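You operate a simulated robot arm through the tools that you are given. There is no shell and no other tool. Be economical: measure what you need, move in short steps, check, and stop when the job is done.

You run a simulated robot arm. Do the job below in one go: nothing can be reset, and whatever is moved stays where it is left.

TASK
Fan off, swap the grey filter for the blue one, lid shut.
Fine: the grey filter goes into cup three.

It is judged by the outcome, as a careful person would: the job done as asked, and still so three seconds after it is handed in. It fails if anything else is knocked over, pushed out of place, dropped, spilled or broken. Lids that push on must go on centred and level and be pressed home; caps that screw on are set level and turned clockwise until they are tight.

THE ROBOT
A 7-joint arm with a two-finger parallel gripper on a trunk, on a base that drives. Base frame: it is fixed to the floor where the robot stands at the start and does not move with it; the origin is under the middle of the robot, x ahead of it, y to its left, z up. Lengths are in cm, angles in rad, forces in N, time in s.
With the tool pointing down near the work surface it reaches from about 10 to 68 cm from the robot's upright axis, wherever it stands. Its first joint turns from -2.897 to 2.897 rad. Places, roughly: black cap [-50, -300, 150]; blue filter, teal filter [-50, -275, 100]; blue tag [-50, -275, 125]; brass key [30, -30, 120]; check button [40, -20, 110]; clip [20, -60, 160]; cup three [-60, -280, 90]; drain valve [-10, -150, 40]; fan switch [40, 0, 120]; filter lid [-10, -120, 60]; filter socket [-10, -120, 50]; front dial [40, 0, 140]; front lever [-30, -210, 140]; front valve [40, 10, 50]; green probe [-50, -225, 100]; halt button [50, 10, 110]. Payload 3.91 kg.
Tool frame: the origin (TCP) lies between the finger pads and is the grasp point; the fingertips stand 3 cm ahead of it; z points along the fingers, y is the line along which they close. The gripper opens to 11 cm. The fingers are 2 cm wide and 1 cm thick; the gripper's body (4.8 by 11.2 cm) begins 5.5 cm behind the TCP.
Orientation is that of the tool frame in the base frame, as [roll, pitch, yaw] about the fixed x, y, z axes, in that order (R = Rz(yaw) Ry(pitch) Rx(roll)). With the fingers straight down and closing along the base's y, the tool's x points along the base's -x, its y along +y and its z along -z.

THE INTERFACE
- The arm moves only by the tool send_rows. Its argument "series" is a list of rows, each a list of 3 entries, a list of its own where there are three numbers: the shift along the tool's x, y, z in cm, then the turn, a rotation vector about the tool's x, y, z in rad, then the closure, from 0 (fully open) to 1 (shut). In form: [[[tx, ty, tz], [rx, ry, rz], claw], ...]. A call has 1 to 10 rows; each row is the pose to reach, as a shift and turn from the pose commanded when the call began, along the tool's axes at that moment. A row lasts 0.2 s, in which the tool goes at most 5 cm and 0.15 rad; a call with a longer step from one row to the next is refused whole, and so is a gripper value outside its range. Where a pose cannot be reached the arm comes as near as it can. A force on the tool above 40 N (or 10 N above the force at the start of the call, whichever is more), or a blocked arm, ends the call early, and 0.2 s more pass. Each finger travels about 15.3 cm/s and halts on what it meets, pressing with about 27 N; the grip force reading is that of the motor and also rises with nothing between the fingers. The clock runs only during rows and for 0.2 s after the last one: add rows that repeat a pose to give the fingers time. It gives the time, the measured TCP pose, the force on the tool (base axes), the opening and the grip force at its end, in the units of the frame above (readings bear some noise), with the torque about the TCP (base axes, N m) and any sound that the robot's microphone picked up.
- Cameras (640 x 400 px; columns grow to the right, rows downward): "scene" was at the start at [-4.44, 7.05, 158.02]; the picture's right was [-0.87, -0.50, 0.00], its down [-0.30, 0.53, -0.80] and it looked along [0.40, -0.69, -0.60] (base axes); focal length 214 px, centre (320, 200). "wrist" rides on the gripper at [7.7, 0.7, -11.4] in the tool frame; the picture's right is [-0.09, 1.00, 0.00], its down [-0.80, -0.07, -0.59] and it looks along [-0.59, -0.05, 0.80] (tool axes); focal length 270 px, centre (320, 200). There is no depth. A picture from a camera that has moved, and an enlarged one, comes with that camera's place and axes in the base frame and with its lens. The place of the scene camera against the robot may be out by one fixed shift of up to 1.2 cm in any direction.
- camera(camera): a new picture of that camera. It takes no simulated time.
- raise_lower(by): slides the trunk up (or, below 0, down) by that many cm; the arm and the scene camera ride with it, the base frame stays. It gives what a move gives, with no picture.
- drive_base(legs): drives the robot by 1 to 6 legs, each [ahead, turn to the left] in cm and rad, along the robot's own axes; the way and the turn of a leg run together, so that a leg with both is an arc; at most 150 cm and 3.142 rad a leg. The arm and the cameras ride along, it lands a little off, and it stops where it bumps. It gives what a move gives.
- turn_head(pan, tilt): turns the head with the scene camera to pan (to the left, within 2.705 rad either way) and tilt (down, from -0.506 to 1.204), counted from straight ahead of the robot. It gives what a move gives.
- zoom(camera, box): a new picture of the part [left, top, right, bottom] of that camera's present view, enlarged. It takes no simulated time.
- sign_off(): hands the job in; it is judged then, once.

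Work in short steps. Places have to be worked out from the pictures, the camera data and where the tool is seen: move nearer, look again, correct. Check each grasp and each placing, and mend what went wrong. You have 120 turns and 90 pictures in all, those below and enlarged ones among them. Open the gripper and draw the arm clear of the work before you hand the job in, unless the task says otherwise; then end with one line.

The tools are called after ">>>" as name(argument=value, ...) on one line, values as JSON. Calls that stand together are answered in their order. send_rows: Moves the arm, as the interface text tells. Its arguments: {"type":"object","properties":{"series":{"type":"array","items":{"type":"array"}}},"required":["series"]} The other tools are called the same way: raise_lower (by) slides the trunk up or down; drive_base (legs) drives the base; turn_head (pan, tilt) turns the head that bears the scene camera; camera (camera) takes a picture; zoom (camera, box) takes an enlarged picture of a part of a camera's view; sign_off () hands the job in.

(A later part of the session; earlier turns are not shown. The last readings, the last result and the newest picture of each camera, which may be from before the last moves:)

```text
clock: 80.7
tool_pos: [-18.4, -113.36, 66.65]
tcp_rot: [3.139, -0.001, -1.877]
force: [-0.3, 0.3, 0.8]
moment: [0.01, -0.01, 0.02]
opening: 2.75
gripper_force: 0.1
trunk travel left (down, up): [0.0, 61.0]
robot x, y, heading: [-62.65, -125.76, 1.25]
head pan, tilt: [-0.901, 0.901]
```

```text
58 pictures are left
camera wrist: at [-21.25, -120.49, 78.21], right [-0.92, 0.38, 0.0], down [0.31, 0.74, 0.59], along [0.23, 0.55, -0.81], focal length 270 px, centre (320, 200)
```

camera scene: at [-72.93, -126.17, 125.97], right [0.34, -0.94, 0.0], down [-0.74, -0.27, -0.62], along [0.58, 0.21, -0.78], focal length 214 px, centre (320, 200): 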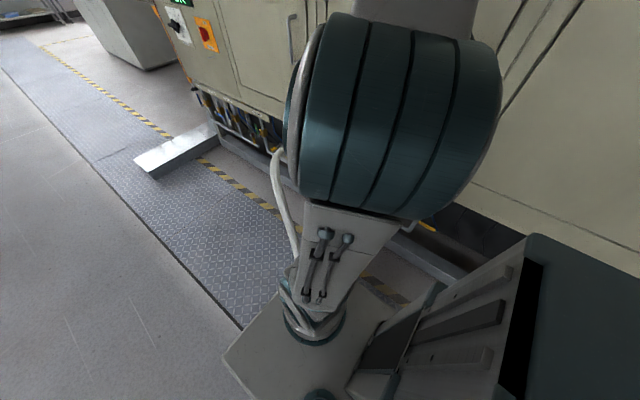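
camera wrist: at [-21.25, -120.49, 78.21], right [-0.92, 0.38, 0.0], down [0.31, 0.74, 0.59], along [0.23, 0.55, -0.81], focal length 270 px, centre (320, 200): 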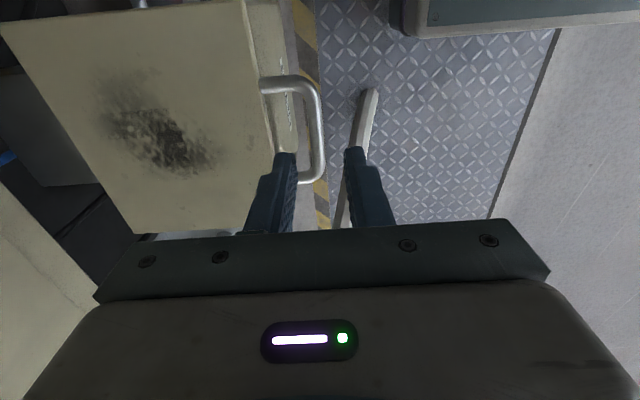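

The bar lies right on the tool axis line. I descend 8 cm and close on it.

>>> send_rows(series=[[[0, 0, 3], [0, 0, 0], 0.75], [[0, 0, 6], [0, 0, 0], 0.75], [[0, 0, 8], [0, 0, 0], 0.75], [[0, 0, 8], [0, 0, 0], 0.9], [[0, 0, 8], [0, 0, 0], 1], [[0, 0, 8], [0, 0, 0], 1]])

>>> camera(camera="wrist")

```text
clock: 82.2
tool_pos: [-17.98, -113.53, 58.94]
tcp_rot: [-3.133, 0.001, -1.874]
force: [9.6, -1.3, -0.9]
moment: [-0.39, 0.18, 0.81]
opening: 0.94
gripper_force: 44.6
trunk travel left (down, up): [0.0, 61.0]
robot x, y, heading: [-62.21, -125.79, 1.244]
head pan, tilt: [-0.901, 0.901]
stopped in row 6: the force on the tool passed its limit at 41 N (the readings are from after the stop); the commanded pose is now the measured one
```

```text
57 pictures are left
camera wrist: at [-21.05, -120.58, 70.44], right [-0.92, 0.38, -0.01], down [0.3, 0.74, 0.6], along [0.23, 0.55, -0.8], focal length 270 px, centre (320, 200)
```

wrist: 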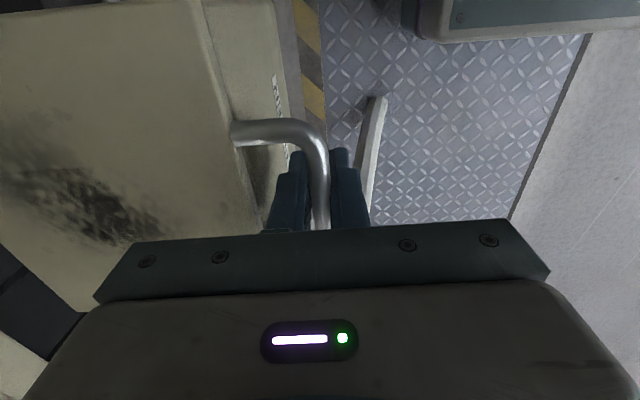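

The bar is gripped (0.94 cm). I test with a small 2 cm lift to see whether the lid hinges or lifts off.

>>> send_rows(series=[[[0, 0, -0.7], [0, 0, 0], 1], [[0, 0, -1.4], [0, 0, 0], 1], [[0, 0, -2.2], [0, 0, 0], 1], [[0, 0.05, -3], [0, 0, 0], 1]])

>>> camera(camera="wrist")

```text
clock: 83.1
tool_pos: [-17.78, -113.51, 61.53]
tcp_rot: [-3.126, 0.001, -1.879]
force: [16.6, -0.7, -3.3]
moment: [-0.12, 0.16, 0.87]
opening: 0.96
gripper_force: 44.6
trunk travel left (down, up): [0.0, 61.0]
robot x, y, heading: [-62.37, -125.95, 1.24]
head pan, tilt: [-0.901, 0.901]
stopped in row 4: the force on the tool passed its limit at 42 N (the readings are from after the stop); the commanded pose is now the measured one
```

```text
56 pictures are left
camera wrist: at [-20.89, -120.64, 73.01], right [-0.92, 0.39, -0.02], down [0.3, 0.74, 0.6], along [0.24, 0.55, -0.8], focal length 270 px, centre (320, 200)
```

wrist: 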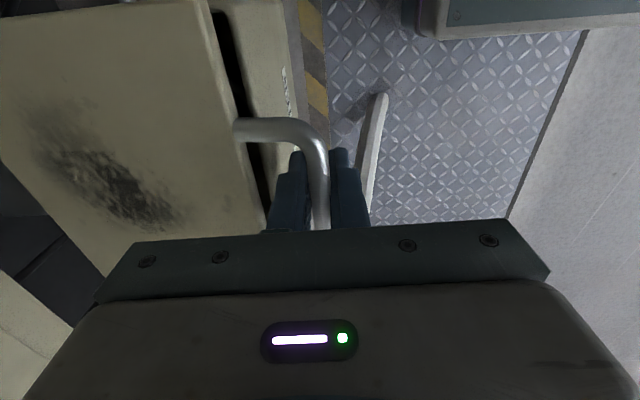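

The lid is hinged on the wall side. To leave clearance as it swings, the fingers should hold the bar nearer their tips: I set it back down, regrip 1.7 cm higher, then open along an arc.

>>> send_rows(series=[[[0, 0, 1.3], [0, 0, 0], 1], [[0, 0, 2.6], [0, 0, 0], 1], [[0, 0, 2.6], [0, 0, 0], 0.78], [[0, 0, 2.6], [0, 0, 0], 0.76], [[0, 0, 0.9], [0, 0, 0], 0.76], [[0, 0, 0.9], [0, 0, 0], 0.9], [[0, 0, 0.9], [0, 0, 0], 1], [[0, 0, 0.9], [0, 0, 0], 1]])

```text
clock: 84.9
tool_pos: [-18.04, -113.5, 60.66]
tcp_rot: [-3.131, 0.0, -1.878]
force: [-12.2, -0.3, -1.2]
moment: [0.22, 0.04, 0.97]
opening: 0.99
gripper_force: 44.6
trunk travel left (down, up): [0.0, 61.0]
robot x, y, heading: [-62.23, -125.78, 1.246]
head pan, tilt: [-0.901, 0.901]
```

Regripped at 0.99 cm. I swing the lid up along the arc.

>>> send_rows(series=[[[0, -0.12, -2], [0, 0, 0], 1], [[0, -0.48, -4], [0, 0, 0], 1], [[0, -1.08, -5.95], [0, 0, 0], 1], [[0, -1.91, -7.8], [0, 0, 0], 1], [[0, -2.95, -9.5], [0, 0, 0], 1], [[0, -4.19, -11.1], [0, 0, 0], 1]])

>>> camera(camera="wrist")

```text
clock: 86.3
tool_pos: [-14.04, -114.75, 71.78]
tcp_rot: [-3.128, 0.001, -1.879]
force: [3.2, 5.1, -3.6]
moment: [0.52, -0.12, 0.65]
opening: 0.96
gripper_force: 45.0
trunk travel left (down, up): [0.0, 61.0]
robot x, y, heading: [-62.4, -125.67, 1.244]
head pan, tilt: [-0.901, 0.901]
```

```text
55 pictures are left
camera wrist: at [-17.12, -121.84, 83.25], right [-0.92, 0.39, -0.01], down [0.3, 0.74, 0.6], along [0.24, 0.55, -0.8], focal length 270 px, centre (320, 200)
```

wrist: 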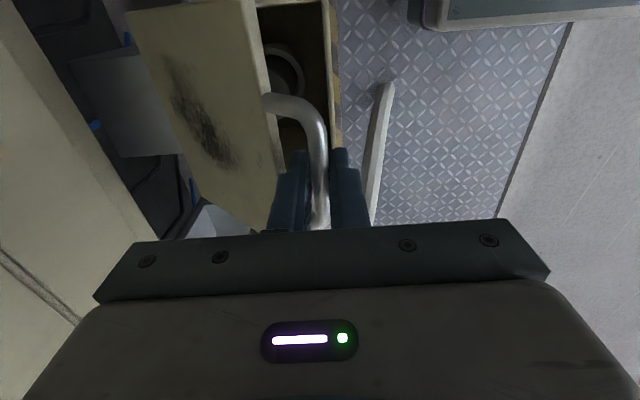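

Little resistance, and the round filter shows inside. Near vertical the hand would meet the cabinet, so I continue the arc while tilting the hand away from the wall.

>>> send_rows(series=[[[0, -1.24, -1.43], [0.1, 0, 0], 1], [[0, -2.65, -2.66], [0.2, 0, 0], 1], [[0, -4.21, -3.68], [0.3, 0, 0], 1], [[0, -5.88, -4.47], [0.4, 0, 0], 1], [[0, -7.65, -5.01], [0.5, 0, 0], 1]])

>>> camera(camera="wrist")

```text
clock: 87.5
tool_pos: [-6.95, -117.11, 77.06]
tcp_rot: [-2.625, 0.001, -1.879]
force: [-0.6, 2.7, 0.6]
moment: [-0.01, 0.19, -0.37]
opening: 0.96
gripper_force: 45.1
trunk travel left (down, up): [0.0, 61.0]
robot x, y, heading: [-62.37, -125.75, 1.243]
head pan, tilt: [-0.901, 0.901]
```

```text
54 pictures are left
camera wrist: at [-15.13, -122.5, 86.68], right [-0.8, 0.35, -0.49], down [0.02, 0.83, 0.55], along [0.6, 0.43, -0.67], focal length 270 px, centre (320, 200)
```

wrist: 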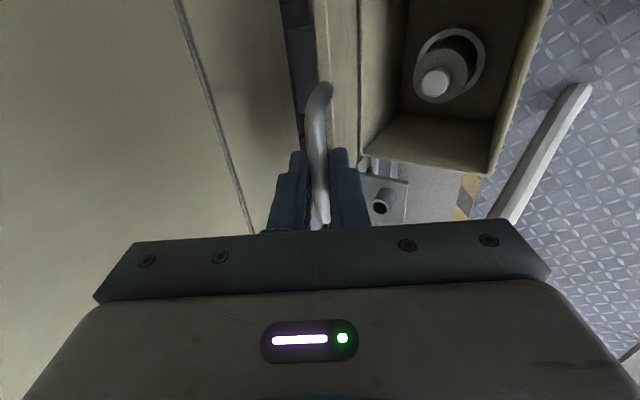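

The lid is nearly upright and the grey filter (stepped, with a knob) is visible. I push on a little past vertical until it rests.

>>> send_rows(series=[[[0, -1, 0.3], [0, 0, 0], 1], [[0, -1.93, 0.62], [0, 0, 0], 1], [[0, -2.85, 1], [0, 0, 0], 1], [[0, -3.77, 1.46], [0, 0, 0], 1], [[0, -4.7, 2], [0, 0, 0], 1], [[0, -5.51, 2.52], [0, 0, 0], 1], [[0, -6.2, 3], [0, 0, 0], 1]])

>>> camera(camera="wrist")

```text
clock: 89.1
tool_pos: [-0.17, -119.21, 77.57]
tcp_rot: [-2.623, 0.002, -1.879]
force: [4.7, 4.7, 12.1]
moment: [-0.37, 0.04, -0.89]
opening: 0.97
gripper_force: 44.9
trunk travel left (down, up): [0.0, 61.0]
robot x, y, heading: [-62.43, -125.46, 1.243]
head pan, tilt: [-0.901, 0.901]
```

```text
53 pictures are left
camera wrist: at [-8.57, -124.63, 87.1], right [-0.8, 0.35, -0.49], down [0.02, 0.83, 0.55], along [0.6, 0.43, -0.67], focal length 270 px, centre (320, 200)
```

wrist: 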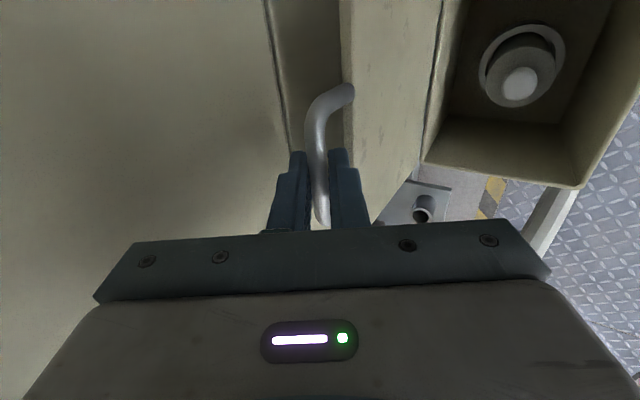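

The lid leans past vertical toward the cabinet. I open the fingers slightly and withdraw along the tool axis, then check it stays.

>>> send_rows(series=[[[0, 0, 0], [0, 0, 0], 0.85], [[0, 0, 0], [0, 0, 0], 0.8], [[0, 0, -1.5], [0, 0, 0], 0.8], [[0, 0, -4], [0, 0, 0], 0.8], [[0, 0, -8], [0, 0, 0], 0.8], [[0, 0, -12], [0, 0, 0], 0.8]])

>>> camera(camera="wrist")

```text
clock: 90.5
tool_pos: [-5.88, -117.36, 87.83]
tcp_rot: [-2.629, 0.0, -1.88]
force: [0.9, -0.3, -0.9]
moment: [0.01, -0.01, -0.01]
opening: 2.2
gripper_force: 0.0
trunk travel left (down, up): [0.0, 61.0]
robot x, y, heading: [-62.0, -126.05, 1.244]
head pan, tilt: [-0.901, 0.901]
```

```text
52 pictures are left
camera wrist: at [-14.17, -122.87, 97.49], right [-0.8, 0.35, -0.49], down [0.02, 0.83, 0.55], along [0.6, 0.43, -0.67], focal length 270 px, centre (320, 200)
```

wrist: 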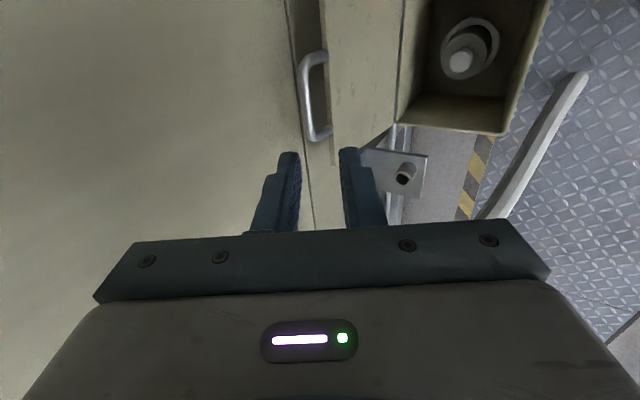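

The lid stays open. Triangulation puts the filter's knob near [-8.6,-117,58]. I bring the tool vertical above it and roll it so that the hand is narrow toward the open lid.

>>> send_rows(series=[[[0.1, 2.3, -0.5], [-0.1, 0, 0], 0.6], [[0.2, 3.5, 1], [-0.2, 0, 0], 0.5], [[0.3, 4.6, 2.5], [-0.3, 0, 0], 0.3], [[0.4, 5.4, 4], [-0.4, 0, 0], 0.3], [[0.4, 6.2, 5.7], [-0.515, 0, 0], 0.3], [[0.4, 6.2, 5.7], [-0.515, 0, 0], 0.3]])

>>> send_rows(series=[[[0, 0, 0], [0, 0, 0.148], 0.3], [[0, 0, 0], [0, 0, 0.296], 0.3], [[0, 0, 0], [0, 0, 0.444], 0.3], [[0, 0, 0], [0, 0, 0.592], 0.3], [[0, 0, 0], [0, 0, 0.74], 0.3], [[0, 0, 0], [0, 0, 0.888], 0.3], [[0, 0, 0], [0, 0, 1.036], 0.3], [[0, 0, 0], [0, 0, 1.184], 0.3], [[0, 0, 0], [0, 0, 1.332], 0.3], [[0, 0, 0], [0, 0, 1.48], 0.3]])

>>> camera(camera="wrist")

```text
clock: 91.9
tool_pos: [-8.58, -117.1, 79.88]
tcp_rot: [3.137, 0.001, -1.879]
force: [-0.7, 1.4, 0.0]
moment: [0.02, -0.01, 0.03]
opening: 7.71
gripper_force: 0.0
trunk travel left (down, up): [0.0, 61.0]
robot x, y, heading: [-62.12, -125.89, 1.24]
head pan, tilt: [-0.901, 0.901]
```

```text
clock: 94.1
tool_pos: [-8.43, -117.05, 79.87]
tcp_rot: [3.138, -0.002, 2.922]
force: [0.1, 1.1, -0.1]
moment: [0.0, 0.01, 0.0]
opening: 7.71
gripper_force: 0.1
trunk travel left (down, up): [0.0, 61.0]
robot x, y, heading: [-62.46, -126.04, 1.247]
head pan, tilt: [-0.901, 0.901]
```

```text
51 pictures are left
camera wrist: at [-15.85, -114.67, 91.29], right [0.3, 0.95, 0.0], down [0.77, -0.25, 0.59], along [0.57, -0.18, -0.81], focal length 270 px, centre (320, 200)
```

wrist: 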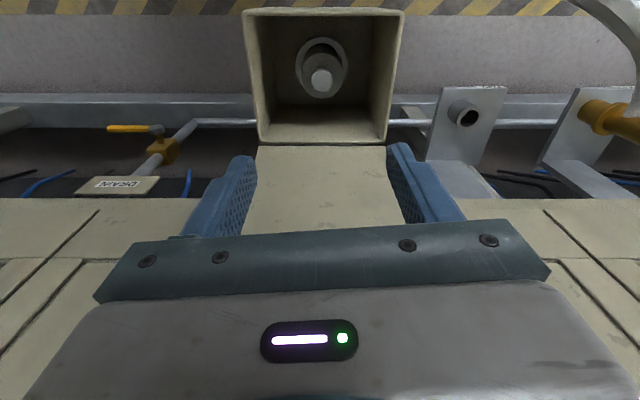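

I zoom in to size the filter's knob.

>>> zoom(camera="wrist", box=[240, 0, 410, 150])

```text
2.67 times, centred on (325, 75) of wrist
camera zoom: at [-15.85, -114.67, 91.29], right [0.3, 0.95, 0.0], down [0.77, -0.25, 0.59], along [0.57, -0.18, -0.81], focal length 721 px, centre (307, 533)
```

zoom: 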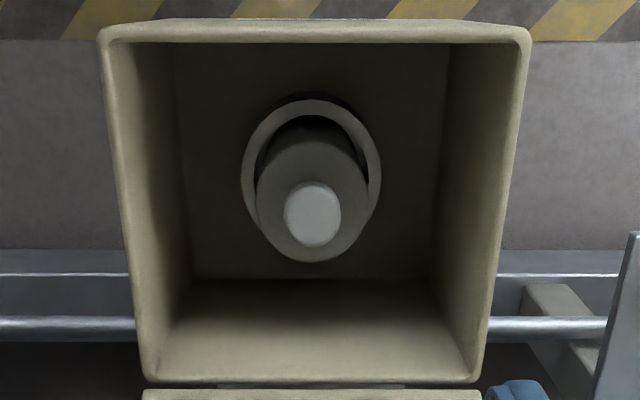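

The filter body is about 5.2 cm wide, with its top near z=55 and a 2.6 cm knob on it. It is aligned within about 0.2 cm. I descend so the tips pass some 2.5 cm below the body's top while the hand stays above the box rim.

>>> send_rows(series=[[[0, 0.2, 4.5], [0, 0, 0], 0.3], [[0, 0.2, 9], [0, 0, 0], 0.3], [[0, 0.2, 13.5], [0, 0, 0], 0.3], [[0, 0.2, 18], [0, 0, 0], 0.3], [[0, 0.2, 21], [0, 0, 0], 0.3], [[0, 0.2, 21], [0, 0, 0], 0.3]])

>>> camera(camera="wrist")

```text
clock: 95.5
tool_pos: [-8.52, -116.7, 58.86]
tcp_rot: [3.139, -0.001, 2.923]
force: [0.2, 0.7, -0.1]
moment: [0.0, -0.02, 0.0]
opening: 7.67
gripper_force: 0.1
trunk travel left (down, up): [0.0, 61.0]
robot x, y, heading: [-62.48, -125.85, 1.242]
head pan, tilt: [-0.901, 0.901]
```

```text
49 pictures are left
camera wrist: at [-15.91, -114.46, 70.31], right [0.3, 0.95, 0.0], down [0.77, -0.24, 0.59], along [0.57, -0.18, -0.81], focal length 270 px, centre (320, 200)
```

wrist: 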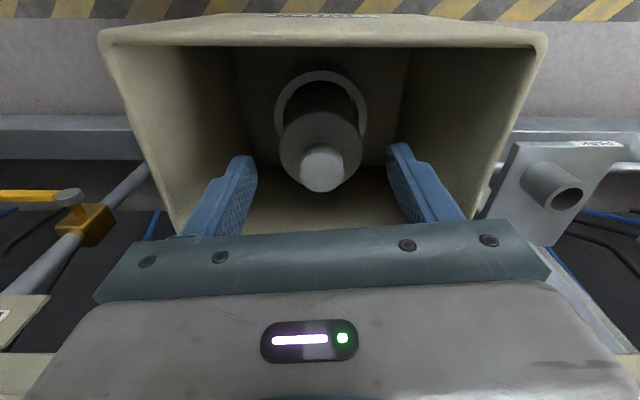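

The filter is well centred (body top near 54.3). I descend 3.5 cm more and close on the body.

>>> send_rows(series=[[[0, 0, 2], [0, 0, 0], 0.3], [[0, 0, 3.5], [0, 0, 0], 0.3], [[0, 0, 3.5], [0, 0, 0], 0.45], [[0, 0, 3.5], [0, 0, 0], 0.6], [[0, 0, 3.5], [0, 0, 0], 0.7], [[0, 0, 3.5], [0, 0, 0], 0.7]])

>>> camera(camera="wrist")

```text
clock: 96.9
tool_pos: [-8.6, -116.79, 55.42]
tcp_rot: [3.14, -0.002, 2.923]
force: [-0.3, -0.1, -0.5]
moment: [-0.02, 0.01, -0.02]
opening: 5.32
gripper_force: 26.8
trunk travel left (down, up): [0.0, 61.0]
robot x, y, heading: [-62.45, -125.5, 1.245]
head pan, tilt: [-0.901, 0.901]
```

```text
48 pictures are left
camera wrist: at [-15.85, -114.45, 66.84], right [0.3, 0.95, 0.0], down [0.77, -0.24, 0.59], along [0.57, -0.18, -0.81], focal length 270 px, centre (320, 200)
```

wrist: 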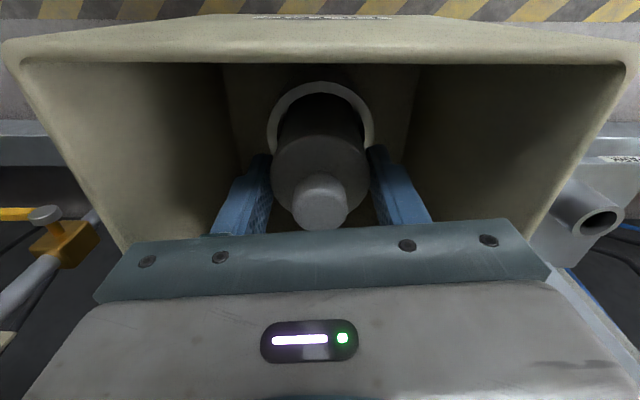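

The grip holds at 5.3 cm on the body. I lift straight up.

>>> send_rows(series=[[[0, 0, -1], [0, 0, 0], 0.75], [[0, 0, -2.5], [0, 0, 0], 0.75], [[0, 0, -5], [0, 0, 0], 0.75], [[0, 0, -8], [0, 0, 0], 0.75], [[0, 0, -12], [0, 0, 0], 0.75], [[0, 0, -16], [0, 0, 0], 0.75], [[0, 0, -20], [0, 0, 0], 0.75], [[0, 0, -23], [0, 0, 0], 0.75]])

>>> camera(camera="wrist")

```text
clock: 98.7
tool_pos: [-8.44, -116.72, 78.32]
tcp_rot: [3.139, -0.002, 2.923]
force: [0.0, -0.1, -2.1]
moment: [-0.02, 0.02, 0.03]
opening: 5.3
gripper_force: 27.3
trunk travel left (down, up): [0.0, 61.0]
robot x, y, heading: [-62.41, -125.64, 1.245]
head pan, tilt: [-0.901, 0.901]
```

```text
47 pictures are left
camera wrist: at [-15.8, -114.42, 89.81], right [0.3, 0.95, 0.0], down [0.77, -0.24, 0.59], along [0.57, -0.18, -0.81], focal length 270 px, centre (320, 200)
```

wrist: 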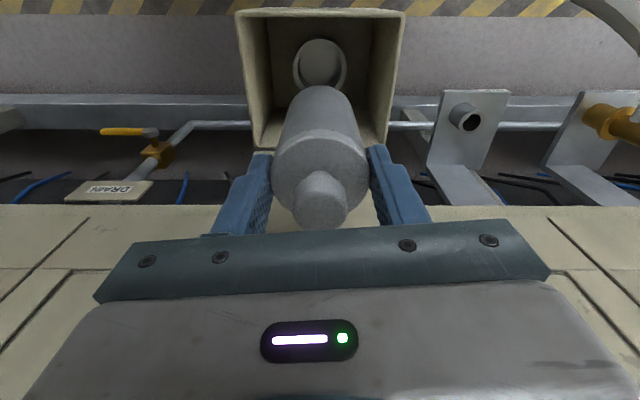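

The grey filter is out and the socket is empty. I raise the trunk so the filter clears the box, then draw the arm in toward the robot.

>>> raise_lower(by=32)

>>> send_rows(series=[[[3, 0, 0], [0, 0, 0], 0.75], [[6, 0, 0], [0, 0, 0], 0.75], [[9, 0, 0], [0, 0, 0], 0.75], [[12, 0, 0], [0, 0, 0], 0.75], [[15, 0, 0], [0, 0, 0], 0.75], [[18, 0, 0], [0, 0, 0], 0.75], [[20, 0, 0], [0, 0, 0], 0.75]])

>>> camera(camera="wrist")

```text
clock: 101.9
tool_pos: [-8.45, -116.85, 110.39]
tcp_rot: [3.141, -0.002, 2.924]
force: [-0.2, 0.3, -1.8]
moment: [0.03, -0.03, 0.02]
opening: 5.3
gripper_force: 26.7
trunk travel left (down, up): [-32.0, 29.0]
robot x, y, heading: [-62.04, -126.01, 1.241]
head pan, tilt: [-0.901, 0.901]
```

```text
clock: 103.5
tool_pos: [-28.1, -112.37, 110.18]
tcp_rot: [-3.141, -0.002, 2.925]
force: [0.2, -0.8, -0.2]
moment: [0.0, 0.0, 0.0]
opening: 5.3
gripper_force: 27.4
trunk travel left (down, up): [-32.0, 29.0]
robot x, y, heading: [-61.87, -125.92, 1.24]
head pan, tilt: [-0.901, 0.901]
```

```text
46 pictures are left
camera wrist: at [-35.43, -110.07, 121.78], right [0.3, 0.95, 0.0], down [0.77, -0.24, 0.59], along [0.57, -0.18, -0.8], focal length 270 px, centre (320, 200)
```

wrist: 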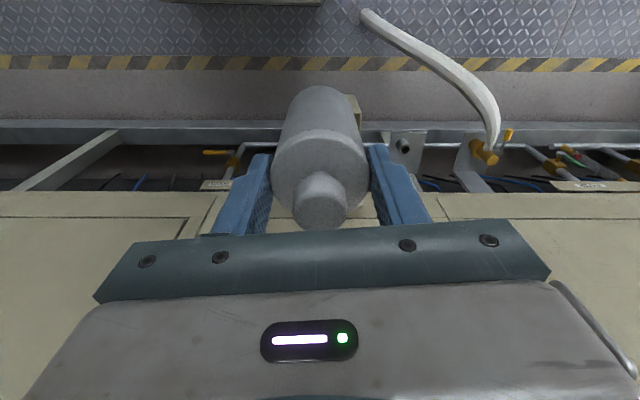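

Holding firm. I drive backward along the machine, swinging a bit farther from the wall, then look toward the tray.

>>> drive_base(legs=[[0, -0.25], [-80, 0], [0, 0.25]])

>>> turn_head(pan=-2.0, tilt=0.5)

>>> camera(camera="scene")

```text
clock: 109.5
tool_pos: [-71.78, -179.66, 110.34]
tcp_rot: [3.14, -0.001, 2.924]
force: [0.2, 0.2, -1.3]
moment: [0.02, 0.02, 0.02]
opening: 5.27
gripper_force: 26.7
trunk travel left (down, up): [-32.0, 29.0]
robot x, y, heading: [-105.73, -193.26, 1.244]
head pan, tilt: [-0.901, 0.901]
```

```text
clock: 110.8
tool_pos: [-71.69, -179.82, 110.27]
tcp_rot: [3.138, -0.002, 2.922]
force: [0.0, -0.4, -1.1]
moment: [0.0, -0.02, -0.01]
opening: 5.27
gripper_force: 26.9
trunk travel left (down, up): [-32.0, 29.0]
robot x, y, heading: [-105.76, -192.88, 1.243]
head pan, tilt: [-2.0, 0.499]
```

```text
45 pictures are left
camera scene: at [-117.07, -202.13, 136.36], right [-0.69, -0.73, 0.0], down [-0.35, 0.33, -0.88], along [0.64, -0.6, -0.48], focal length 214 px, centre (320, 200)
```

scene: 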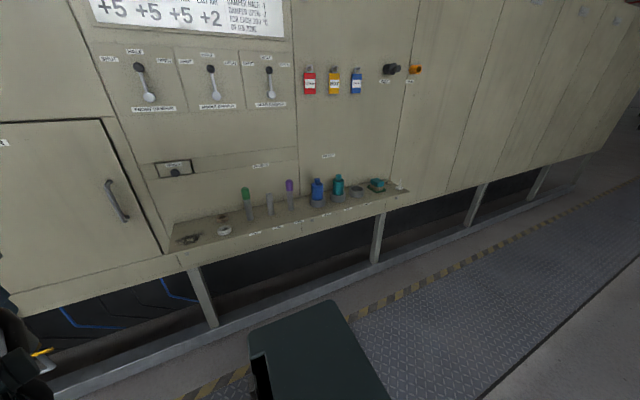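

>>> zoom(camera="scene", box=[160, 140, 440, 270])

>>> zoom(camera="scene", box=[280, 160, 420, 230])

```text
2.29 times, centred on (300, 205) of scene
camera zoom: at [-117.07, -202.13, 136.36], right [-0.69, -0.73, 0.0], down [-0.35, 0.33, -0.88], along [0.64, -0.6, -0.48], focal length 490 px, centre (366, 189)
```

zoom: 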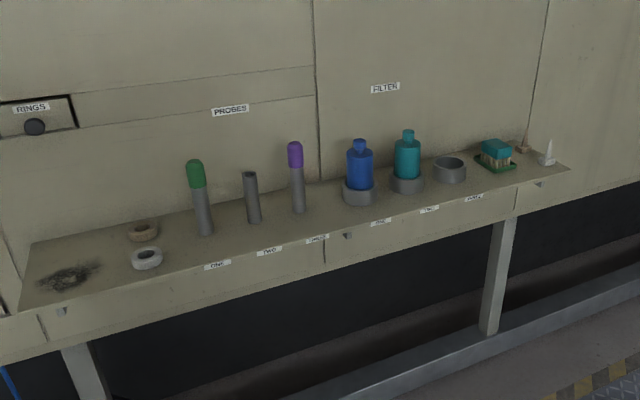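

```text
4.57 times, centred on (350, 195) of scene
camera zoom: at [-117.07, -202.13, 136.36], right [-0.69, -0.73, 0.0], down [-0.35, 0.33, -0.88], along [0.64, -0.6, -0.48], focal length 980 px, centre (183, 223)
```

zoom: 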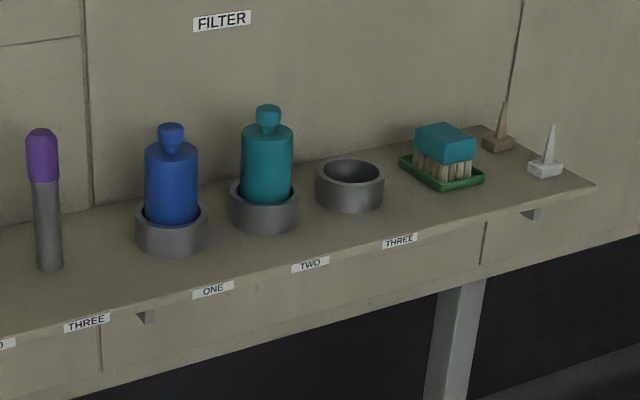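

All is clear: cup one holds the blue filter, two the teal, three is empty (about [-60.5,-279.7,90]). I back up alongside the shelf, closing to about 60 cm from the wall.

>>> drive_base(legs=[[0, 0.25], [-69, 0], [0, -0.25]])

>>> turn_head(pan=-1.3, tilt=0.6)

>>> camera(camera="scene")

>>> camera(camera="wrist")

```text
clock: 116.4
tool_pos: [-77.47, -248.57, 110.39]
tcp_rot: [3.141, 0.0, 2.916]
force: [-0.2, 0.4, -1.1]
moment: [0.0, 0.0, -0.02]
opening: 5.28
gripper_force: 26.9
trunk travel left (down, up): [-32.0, 29.0]
robot x, y, heading: [-111.72, -261.78, 1.242]
head pan, tilt: [-2.0, 0.499]
```

```text
clock: 117.4
tool_pos: [-77.44, -248.62, 110.3]
tcp_rot: [3.138, -0.002, 2.919]
force: [0.1, -0.2, -1.7]
moment: [-0.03, 0.01, -0.03]
opening: 5.28
gripper_force: 27.4
trunk travel left (down, up): [-32.0, 29.0]
robot x, y, heading: [-111.46, -261.74, 1.24]
head pan, tilt: [-1.3, 0.6]
```

```text
42 pictures are left
camera scene: at [-120.6, -265.22, 135.45], right [-0.06, -1.0, 0.0], down [-0.56, 0.04, -0.83], along [0.82, -0.05, -0.56], focal length 214 px, centre (320, 200)
```

scene: 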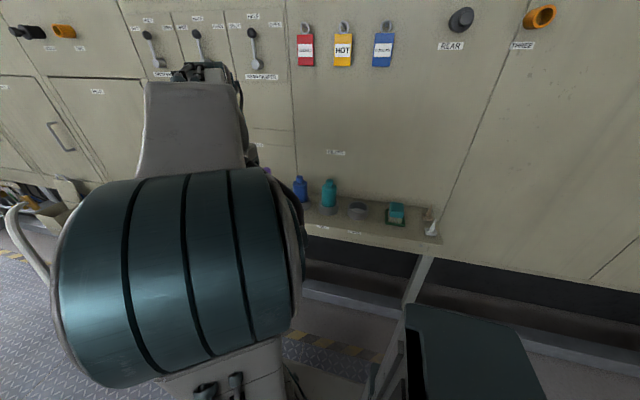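

```text
41 pictures are left
camera wrist: at [-84.7, -246.33, 121.78], right [0.31, 0.95, 0.0], down [0.77, -0.25, 0.59], along [0.56, -0.18, -0.81], focal length 270 px, centre (320, 200)
```

wrist: 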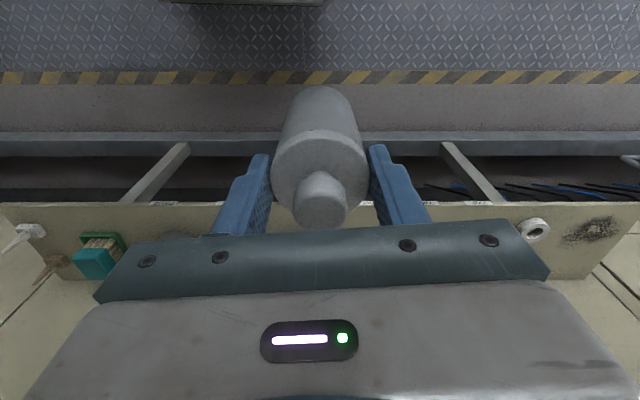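

The two scene views triangulate cup three at about [-58.2,-282.8,88] and the blue filter at about [-51.4,-262.2]. I raise the filter and move parallel to the wall until abreast of cup three.

>>> send_rows(series=[[[0.3, -2, -3], [0, 0, 0], 0.75], [[0.6, -6, -5], [0, 0, 0], 0.75], [[1, -10, -7], [0, 0, 0], 0.75], [[1.4, -14, -7], [0, 0, 0], 0.75], [[1.9, -18, -7], [0, 0, 0], 0.75], [[2.3, -22, -7], [0, 0, 0], 0.75], [[2.7, -26, -7], [0, 0, 0], 0.75], [[2.7, -26, -7], [0, 0, 0], 0.75]])

>>> camera(camera="wrist")

```text
clock: 119.2
tool_pos: [-85.88, -273.55, 117.27]
tcp_rot: [3.142, -0.002, 2.918]
force: [0.1, 0.6, -1.4]
moment: [0.02, -0.02, 0.01]
opening: 5.31
gripper_force: 26.8
trunk travel left (down, up): [-32.0, 29.0]
robot x, y, heading: [-111.87, -262.03, 1.236]
head pan, tilt: [-1.3, 0.6]
```

```text
40 pictures are left
camera wrist: at [-93.18, -271.17, 128.73], right [0.31, 0.95, 0.0], down [0.77, -0.25, 0.59], along [0.56, -0.18, -0.81], focal length 270 px, centre (320, 200)
```

wrist: 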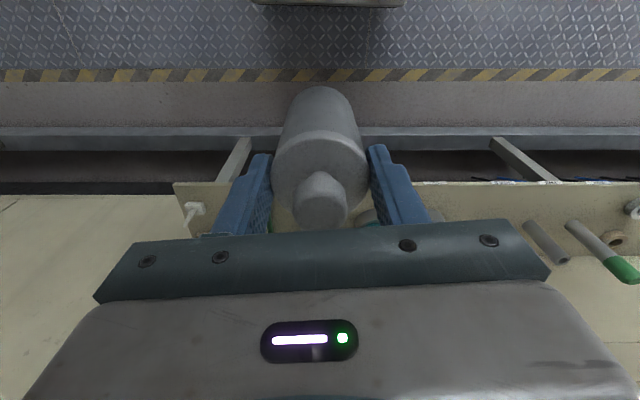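

The cup is hidden behind the gripper from here; I move 15 cm toward the shelf and look again.

>>> send_rows(series=[[[-4, -0.4, 0], [0, 0, 0], 0.75], [[-8, -0.9, 0], [0, 0, 0], 0.75], [[-12, -1.3, 0], [0, 0, 0], 0.75], [[-15, -1.6, 0], [0, 0, 0], 0.75], [[-15, -1.6, 0], [0, 0, 0], 0.75]])

>>> camera(camera="wrist")

>>> turn_head(pan=-1.6, tilt=0.55)

>>> camera(camera="scene")

```text
clock: 120.4
tool_pos: [-71.58, -278.25, 117.29]
tcp_rot: [3.139, -0.002, 2.918]
force: [0.3, 0.8, -1.6]
moment: [-0.01, -0.02, -0.01]
opening: 5.28
gripper_force: 26.9
trunk travel left (down, up): [-32.0, 29.0]
robot x, y, heading: [-111.58, -261.95, 1.237]
head pan, tilt: [-1.3, 0.6]
```

```text
39 pictures are left
camera wrist: at [-78.84, -276.0, 128.73], right [0.31, 0.95, 0.0], down [0.77, -0.25, 0.59], along [0.56, -0.18, -0.81], focal length 270 px, centre (320, 200)
```

wrist: 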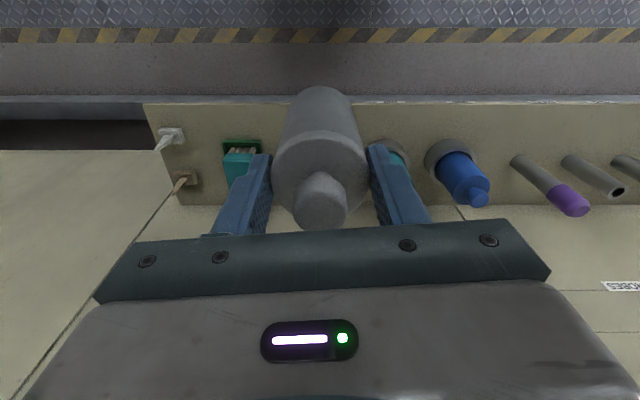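

```text
clock: 121.2
tool_pos: [-71.58, -278.42, 117.26]
tcp_rot: [3.139, -0.002, 2.917]
force: [0.3, 0.4, -1.1]
moment: [0.02, -0.02, 0.0]
opening: 5.29
gripper_force: 27.3
trunk travel left (down, up): [-32.0, 29.0]
robot x, y, heading: [-112.01, -261.82, 1.238]
head pan, tilt: [-1.6, 0.55]
```

```text
38 pictures are left
camera scene: at [-121.02, -267.85, 135.9], right [-0.35, -0.94, 0.0], down [-0.49, 0.18, -0.85], along [0.8, -0.3, -0.52], focal length 214 px, centre (320, 200)
```

scene: 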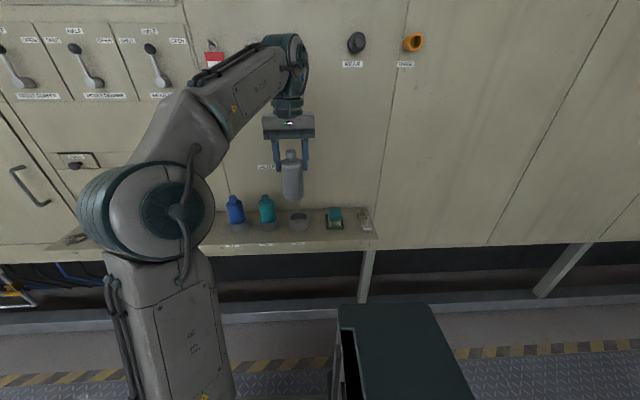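

The scene camera now sees both the held filter and the cups. I zoom to locate cup three relative to the tool.

>>> zoom(camera="scene", box=[215, 110, 375, 240])

>>> zoom(camera="wrist", box=[220, 70, 520, 240])

```text
3.08 times, centred on (295, 175) of scene
camera zoom: at [-121.02, -267.85, 135.9], right [-0.35, -0.94, 0.0], down [-0.49, 0.18, -0.85], along [0.8, -0.3, -0.52], focal length 660 px, centre (397, 277)
```

zoom: 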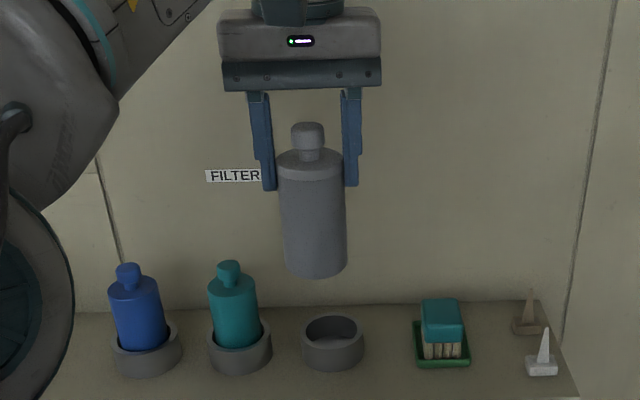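

```text
2.13 times, centred on (370, 155) of wrist
camera zoom: at [-78.89, -275.98, 128.75], right [0.31, 0.95, 0.0], down [0.77, -0.25, 0.59], along [0.56, -0.18, -0.81], focal length 577 px, centre (213, 296)
```

zoom: 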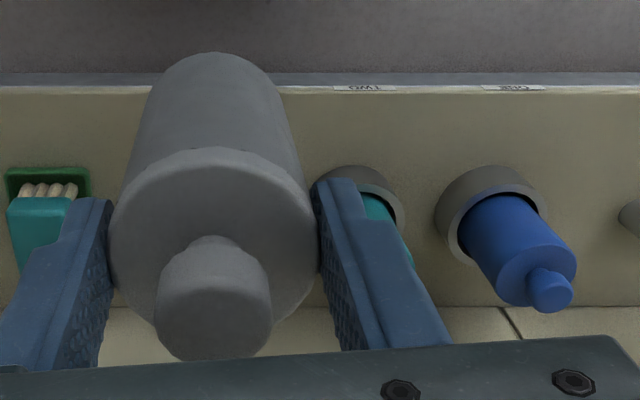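

The filter's bottom is about 10.7 cm below the TCP. Cup three's rim centre comes out near [-58.4,-282.8,89.3]. I move over it with the bottom about 3 cm above the rim and compare in the scene view.

>>> send_rows(series=[[[-3.5, -0.4, 0], [0, 0, 0], 0.75], [[-7, -0.8, 2], [0, 0, 0], 0.75], [[-10.5, -1.2, 5], [0, 0, 0], 0.75], [[-13.8, -1.5, 8], [0, 0, 0], 0.75], [[-13.8, -1.5, 12], [0, 0, 0], 0.75], [[-13.8, -1.5, 14], [0, 0, 0], 0.75], [[-13.8, -1.5, 14], [0, 0, 0], 0.75]])

>>> zoom(camera="scene", box=[255, 140, 345, 240])

>>> camera(camera="wrist")

```text
clock: 122.8
tool_pos: [-58.39, -282.79, 103.3]
tcp_rot: [3.14, -0.003, 2.917]
force: [-0.2, 0.5, -1.5]
moment: [0.01, -0.03, 0.0]
opening: 5.31
gripper_force: 26.9
trunk travel left (down, up): [-32.0, 29.0]
robot x, y, heading: [-111.81, -262.02, 1.235]
head pan, tilt: [-1.6, 0.55]
```

```text
4.00 times, centred on (300, 190) of scene
camera zoom: at [-120.99, -267.86, 135.9], right [-0.35, -0.94, 0.0], down [-0.49, 0.18, -0.85], along [0.8, -0.3, -0.52], focal length 858 px, centre (400, 240)
```

zoom: 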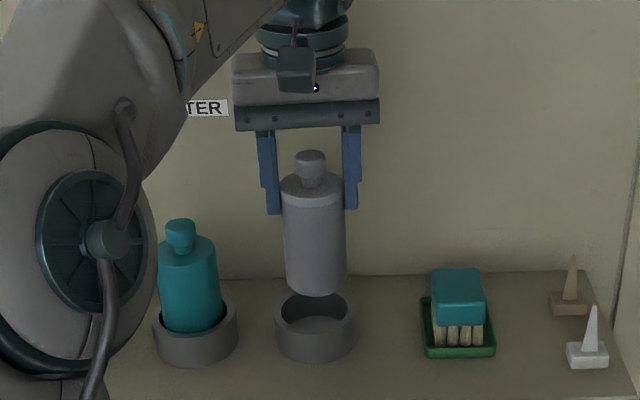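

```text
34 pictures are left
camera wrist: at [-65.7, -280.53, 114.7], right [0.31, 0.95, 0.0], down [0.77, -0.25, 0.59], along [0.56, -0.18, -0.81], focal length 270 px, centre (320, 200)
```

wrist: 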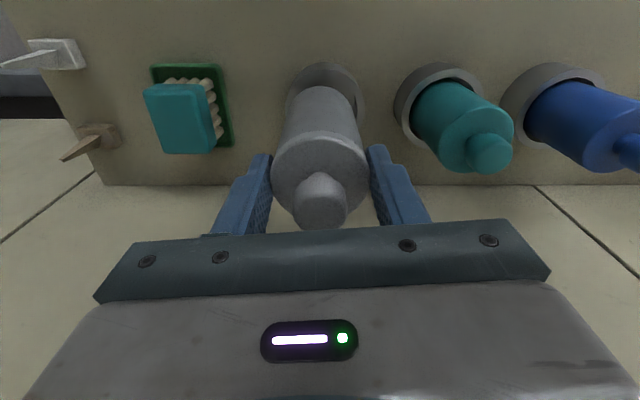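

It lines up in both views, save about 0.25 cm in tool y. I correct and lower gently into the cup.

>>> send_rows(series=[[[0, 0.25, 0], [0, 0, 0], 0.75], [[0, 0.25, 1.2], [0, 0, 0], 0.75], [[0, 0.25, 2.4], [0, 0, 0], 0.75], [[0, 0.25, 3.6], [0, 0, 0], 0.75], [[0, 0.25, 4.6], [0, 0, 0], 0.75], [[0, 0.25, 5.4], [0, 0, 0], 0.75]])

>>> zoom(camera="scene", box=[255, 140, 345, 240])

```text
clock: 124.2
tool_pos: [-58.1, -282.53, 97.76]
tcp_rot: [3.14, 0.0, 2.92]
force: [11.5, -1.6, 2.6]
moment: [-0.11, -0.84, -0.05]
opening: 5.3
gripper_force: 27.1
trunk travel left (down, up): [-32.0, 29.0]
robot x, y, heading: [-111.66, -262.32, 1.243]
head pan, tilt: [-1.6, 0.55]
```

```text
4.00 times, centred on (300, 190) of scene
camera zoom: at [-120.89, -267.87, 135.91], right [-0.35, -0.94, 0.0], down [-0.49, 0.18, -0.85], along [0.8, -0.3, -0.52], focal length 858 px, centre (400, 240)
```

zoom: 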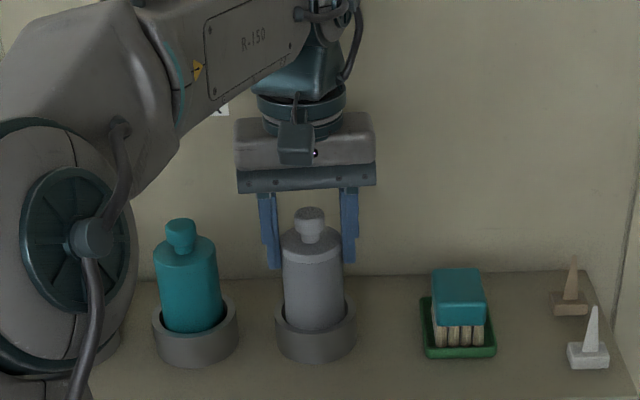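

The filter is inside the cup but touching its front edge (11 N toward the wall). I ease 0.3 cm that way and lower the last bit.

>>> send_rows(series=[[[-0.3, 0, 0], [0, 0, 0], 0.75], [[-0.3, 0, 0.4], [0, 0, 0], 0.75], [[-0.3, 0, 0.8], [0, 0, 0], 0.75]])

```text
clock: 125.0
tool_pos: [-58.01, -282.63, 97.03]
tcp_rot: [3.14, -0.002, 2.919]
force: [0.2, -0.3, -0.9]
moment: [-0.03, -0.01, -0.04]
opening: 5.3
gripper_force: 27.0
trunk travel left (down, up): [-32.0, 29.0]
robot x, y, heading: [-111.43, -261.95, 1.238]
head pan, tilt: [-1.6, 0.55]
```

Free of side force, still hanging. I lower in small steps until it bears on the cup's floor.

>>> send_rows(series=[[[0, 0, 0.3], [0, 0, 0], 0.75], [[0, 0, 0.6], [0, 0, 0], 0.75], [[0, 0, 0.9], [0, 0, 0], 0.75]])

```text
clock: 125.8
tool_pos: [-58.11, -282.6, 96.36]
tcp_rot: [-3.141, 0.003, 2.918]
force: [1.8, 0.0, 21.5]
moment: [-0.03, -0.13, 0.21]
opening: 5.29
gripper_force: 26.8
trunk travel left (down, up): [-32.0, 29.0]
robot x, y, heading: [-111.65, -261.9, 1.237]
head pan, tilt: [-1.6, 0.55]
```

It bears on the floor (21 N up). I relieve slightly, open, and rise.

>>> send_rows(series=[[[0, 0, -0.35], [0, 0, 0], 0.75], [[0, 0, -0.35], [0, 0, 0], 0.4], [[0, 0, -0.35], [0, 0, 0], 0.35], [[0, 0, -3], [0, 0, 0], 0.35], [[0, 0, -7], [0, 0, 0], 0.35], [[0, 0, -11], [0, 0, 0], 0.35], [[0, 0, -14], [0, 0, 0], 0.35]])

>>> camera(camera="wrist")

>>> zoom(camera="scene", box=[215, 110, 375, 240])

```text
clock: 127.4
tool_pos: [-58.03, -282.71, 110.15]
tcp_rot: [3.141, -0.002, 2.92]
force: [0.7, 0.2, -0.1]
moment: [0.0, -0.01, 0.0]
opening: 7.16
gripper_force: 0.0
trunk travel left (down, up): [-32.0, 29.0]
robot x, y, heading: [-111.66, -262.28, 1.24]
head pan, tilt: [-1.6, 0.55]
```

```text
32 pictures are left
camera wrist: at [-65.33, -280.41, 121.61], right [0.31, 0.95, 0.0], down [0.77, -0.25, 0.59], along [0.56, -0.18, -0.81], focal length 270 px, centre (320, 200)
```

wrist: 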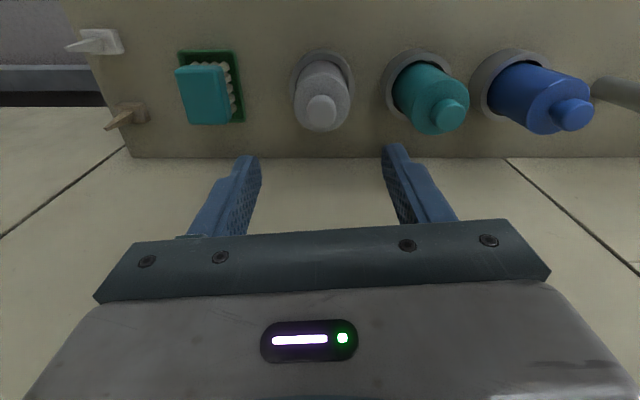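

```text
3.08 times, centred on (295, 175) of scene
camera zoom: at [-121.0, -267.88, 135.9], right [-0.35, -0.94, 0.0], down [-0.49, 0.19, -0.85], along [0.8, -0.3, -0.52], focal length 660 px, centre (397, 277)
```

zoom: 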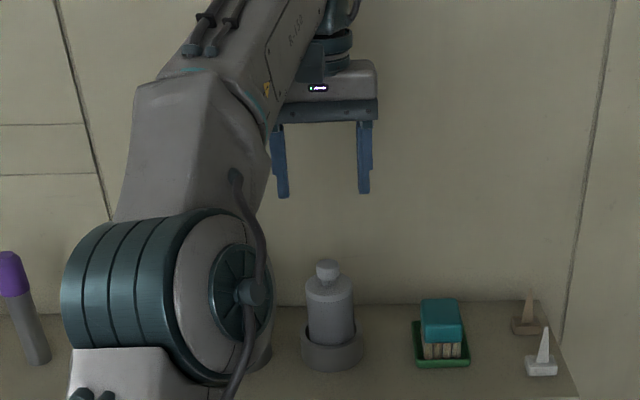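

Grey stands upright in cup three. From the wrist view the blue filter's axis is near [-51.0,-261.8]; I move above it, staying well over the teal one.

>>> send_rows(series=[[[0, 0, -4], [0, 0, 0], 0.35], [[-0.4, 4.4, -4], [0, 0, 0], 0.35], [[-0.9, 8.8, -4], [0, 0, 0], 0.35], [[-1.3, 13.2, -4], [0, 0, 0], 0.3], [[-1.8, 17.6, -4], [0, 0, 0], 0.3], [[-2.2, 21.9, -4], [0, 0, 0], 0.3], [[-2.2, 21.9, 0], [0, 0, 0], 0.3], [[-2.2, 21.9, 0], [0, 0, 0], 0.3]])

>>> camera(camera="wrist")

```text
clock: 129.2
tool_pos: [-50.92, -261.9, 109.93]
tcp_rot: [3.14, -0.004, 2.918]
force: [0.4, 0.0, 0.4]
moment: [-0.02, 0.05, -0.01]
opening: 7.69
gripper_force: 0.1
out of reach, approached as far as the arm can: row 1, 2, 3, 4, 5, 6
trunk travel left (down, up): [-32.0, 29.0]
robot x, y, heading: [-111.6, -261.76, 1.235]
head pan, tilt: [-1.6, 0.55]
```

```text
30 pictures are left
camera wrist: at [-58.2, -259.54, 121.47], right [0.31, 0.95, 0.0], down [0.77, -0.25, 0.59], along [0.56, -0.18, -0.81], focal length 270 px, centre (320, 200)
```

wrist: 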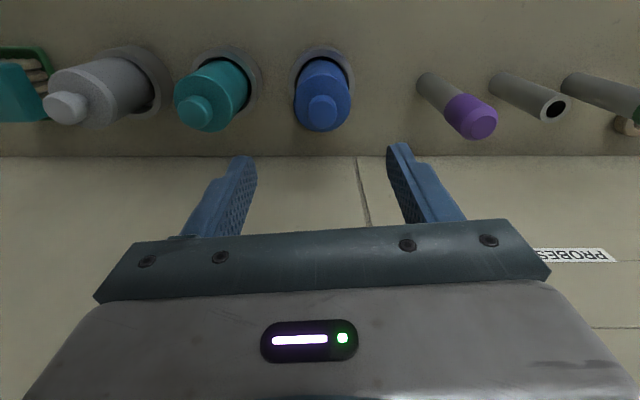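

The blue filter is centred. I descend to the same grip height that held the grey one (TCP 96.4) and close.

>>> send_rows(series=[[[0, 0.1, 4], [0, 0, 0], 0.3], [[0, 0.1, 8], [0, 0, 0], 0.3], [[0, 0.1, 11], [0, 0, 0], 0.3], [[0, 0.1, 13.5], [0, 0, 0], 0.3], [[0, 0.1, 13.5], [0, 0, 0], 0.45], [[0, 0.1, 13.5], [0, 0, 0], 0.6], [[0, 0.1, 13.5], [0, 0, 0], 0.75], [[0, 0.1, 13.5], [0, 0, 0], 0.75]])

>>> camera(camera="wrist")

```text
clock: 131.0
tool_pos: [-50.9, -261.64, 96.66]
tcp_rot: [3.138, -0.001, 2.921]
force: [0.2, -0.2, 0.1]
moment: [-0.02, 0.01, 0.01]
opening: 5.3
gripper_force: 27.2
trunk travel left (down, up): [-32.0, 29.0]
robot x, y, heading: [-112.04, -261.63, 1.241]
head pan, tilt: [-1.6, 0.55]
```

```text
29 pictures are left
camera wrist: at [-58.27, -259.33, 108.13], right [0.31, 0.95, 0.0], down [0.77, -0.25, 0.59], along [0.56, -0.18, -0.81], focal length 270 px, centre (320, 200)
```

wrist: 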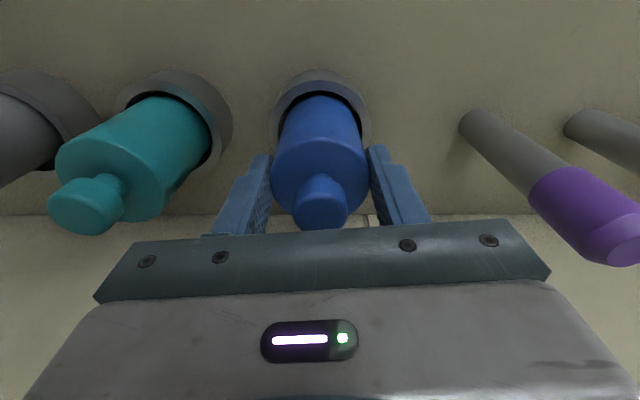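

The blue filter is gripped at 5.3 cm. I lift it out with arm and trunk, then draw it toward the robot.

>>> send_rows(series=[[[0, 0, -2], [0, 0, 0], 0.75], [[0, 0, -5], [0, 0, 0], 0.75], [[0, 0, -8], [0, 0, 0], 0.75], [[0, 0, -11], [0, 0, 0], 0.75]])

>>> raise_lower(by=8)

>>> send_rows(series=[[[4, 0, 0], [0, 0, 0], 0.75], [[8, 0, 0], [0, 0, 0], 0.75], [[12, 0, 0], [0, 0, 0], 0.75], [[16, 0, 0], [0, 0, 0], 0.75], [[20, 0, 0], [0, 0, 0], 0.75], [[24, 0, 0], [0, 0, 0], 0.75], [[26, 0, 0], [0, 0, 0], 0.75]])

>>> camera(camera="wrist")

```text
clock: 132.0
tool_pos: [-50.88, -261.77, 107.64]
tcp_rot: [-3.141, -0.001, 2.919]
force: [-0.5, -0.3, -1.2]
moment: [-0.02, 0.01, 0.01]
opening: 5.3
gripper_force: 27.2
trunk travel left (down, up): [-32.0, 29.0]
robot x, y, heading: [-111.4, -262.02, 1.239]
head pan, tilt: [-1.6, 0.55]
```

```text
clock: 133.2
tool_pos: [-50.84, -261.72, 115.68]
tcp_rot: [3.14, -0.002, 2.918]
force: [-0.2, 0.8, -1.1]
moment: [0.01, 0.01, -0.03]
opening: 5.3
gripper_force: 26.8
trunk travel left (down, up): [-40.0, 21.0]
robot x, y, heading: [-111.48, -262.0, 1.239]
head pan, tilt: [-1.6, 0.55]
```

```text
clock: 134.8
tool_pos: [-76.48, -255.91, 115.63]
tcp_rot: [3.141, -0.001, 2.918]
force: [0.5, 0.6, -1.1]
moment: [-0.02, 0.0, 0.01]
opening: 5.3
gripper_force: 26.5
trunk travel left (down, up): [-40.0, 21.0]
robot x, y, heading: [-111.71, -262.03, 1.242]
head pan, tilt: [-1.6, 0.55]
```

```text
28 pictures are left
camera wrist: at [-83.75, -253.56, 127.18], right [0.31, 0.95, 0.0], down [0.77, -0.25, 0.59], along [0.56, -0.18, -0.81], focal length 270 px, centre (320, 200)
```

wrist: 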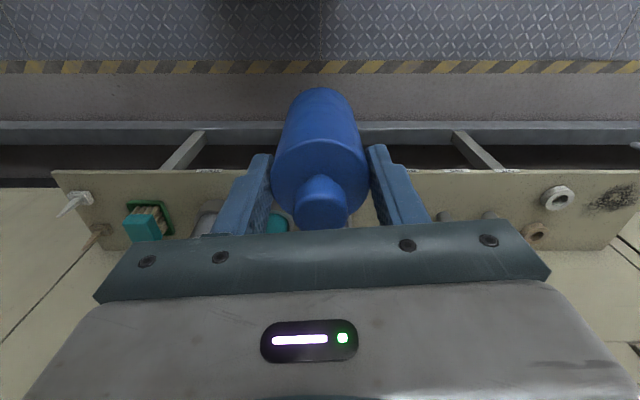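

The blue filter is held firmly. I drive back to the working spot by the housing, bowing out from the wall on the way.

>>> drive_base(legs=[[0, 0.15], [73, 0], [0, -0.32], [73, 0], [0, 0.17]])

>>> camera(camera="wrist")

```text
clock: 144.7
tool_pos: [-28.06, -119.88, 115.72]
tcp_rot: [3.139, -0.002, 2.92]
force: [1.4, 0.1, -1.3]
moment: [-0.03, -0.01, -0.02]
opening: 5.3
gripper_force: 27.1
trunk travel left (down, up): [-40.0, 21.0]
robot x, y, heading: [-63.55, -126.01, 1.244]
head pan, tilt: [-1.6, 0.55]
```

```text
27 pictures are left
camera wrist: at [-35.49, -117.57, 127.19], right [0.3, 0.95, 0.0], down [0.77, -0.24, 0.59], along [0.57, -0.18, -0.81], focal length 270 px, centre (320, 200)
```

wrist: 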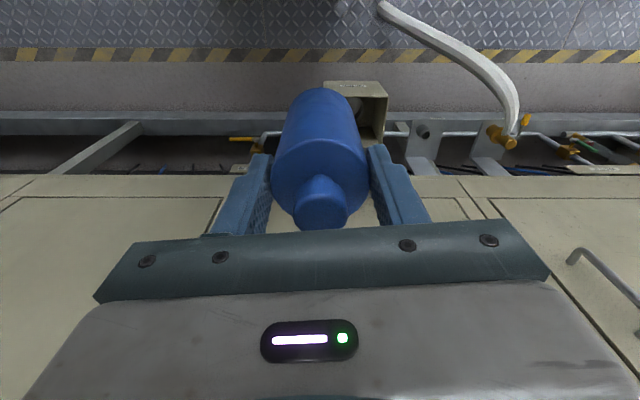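

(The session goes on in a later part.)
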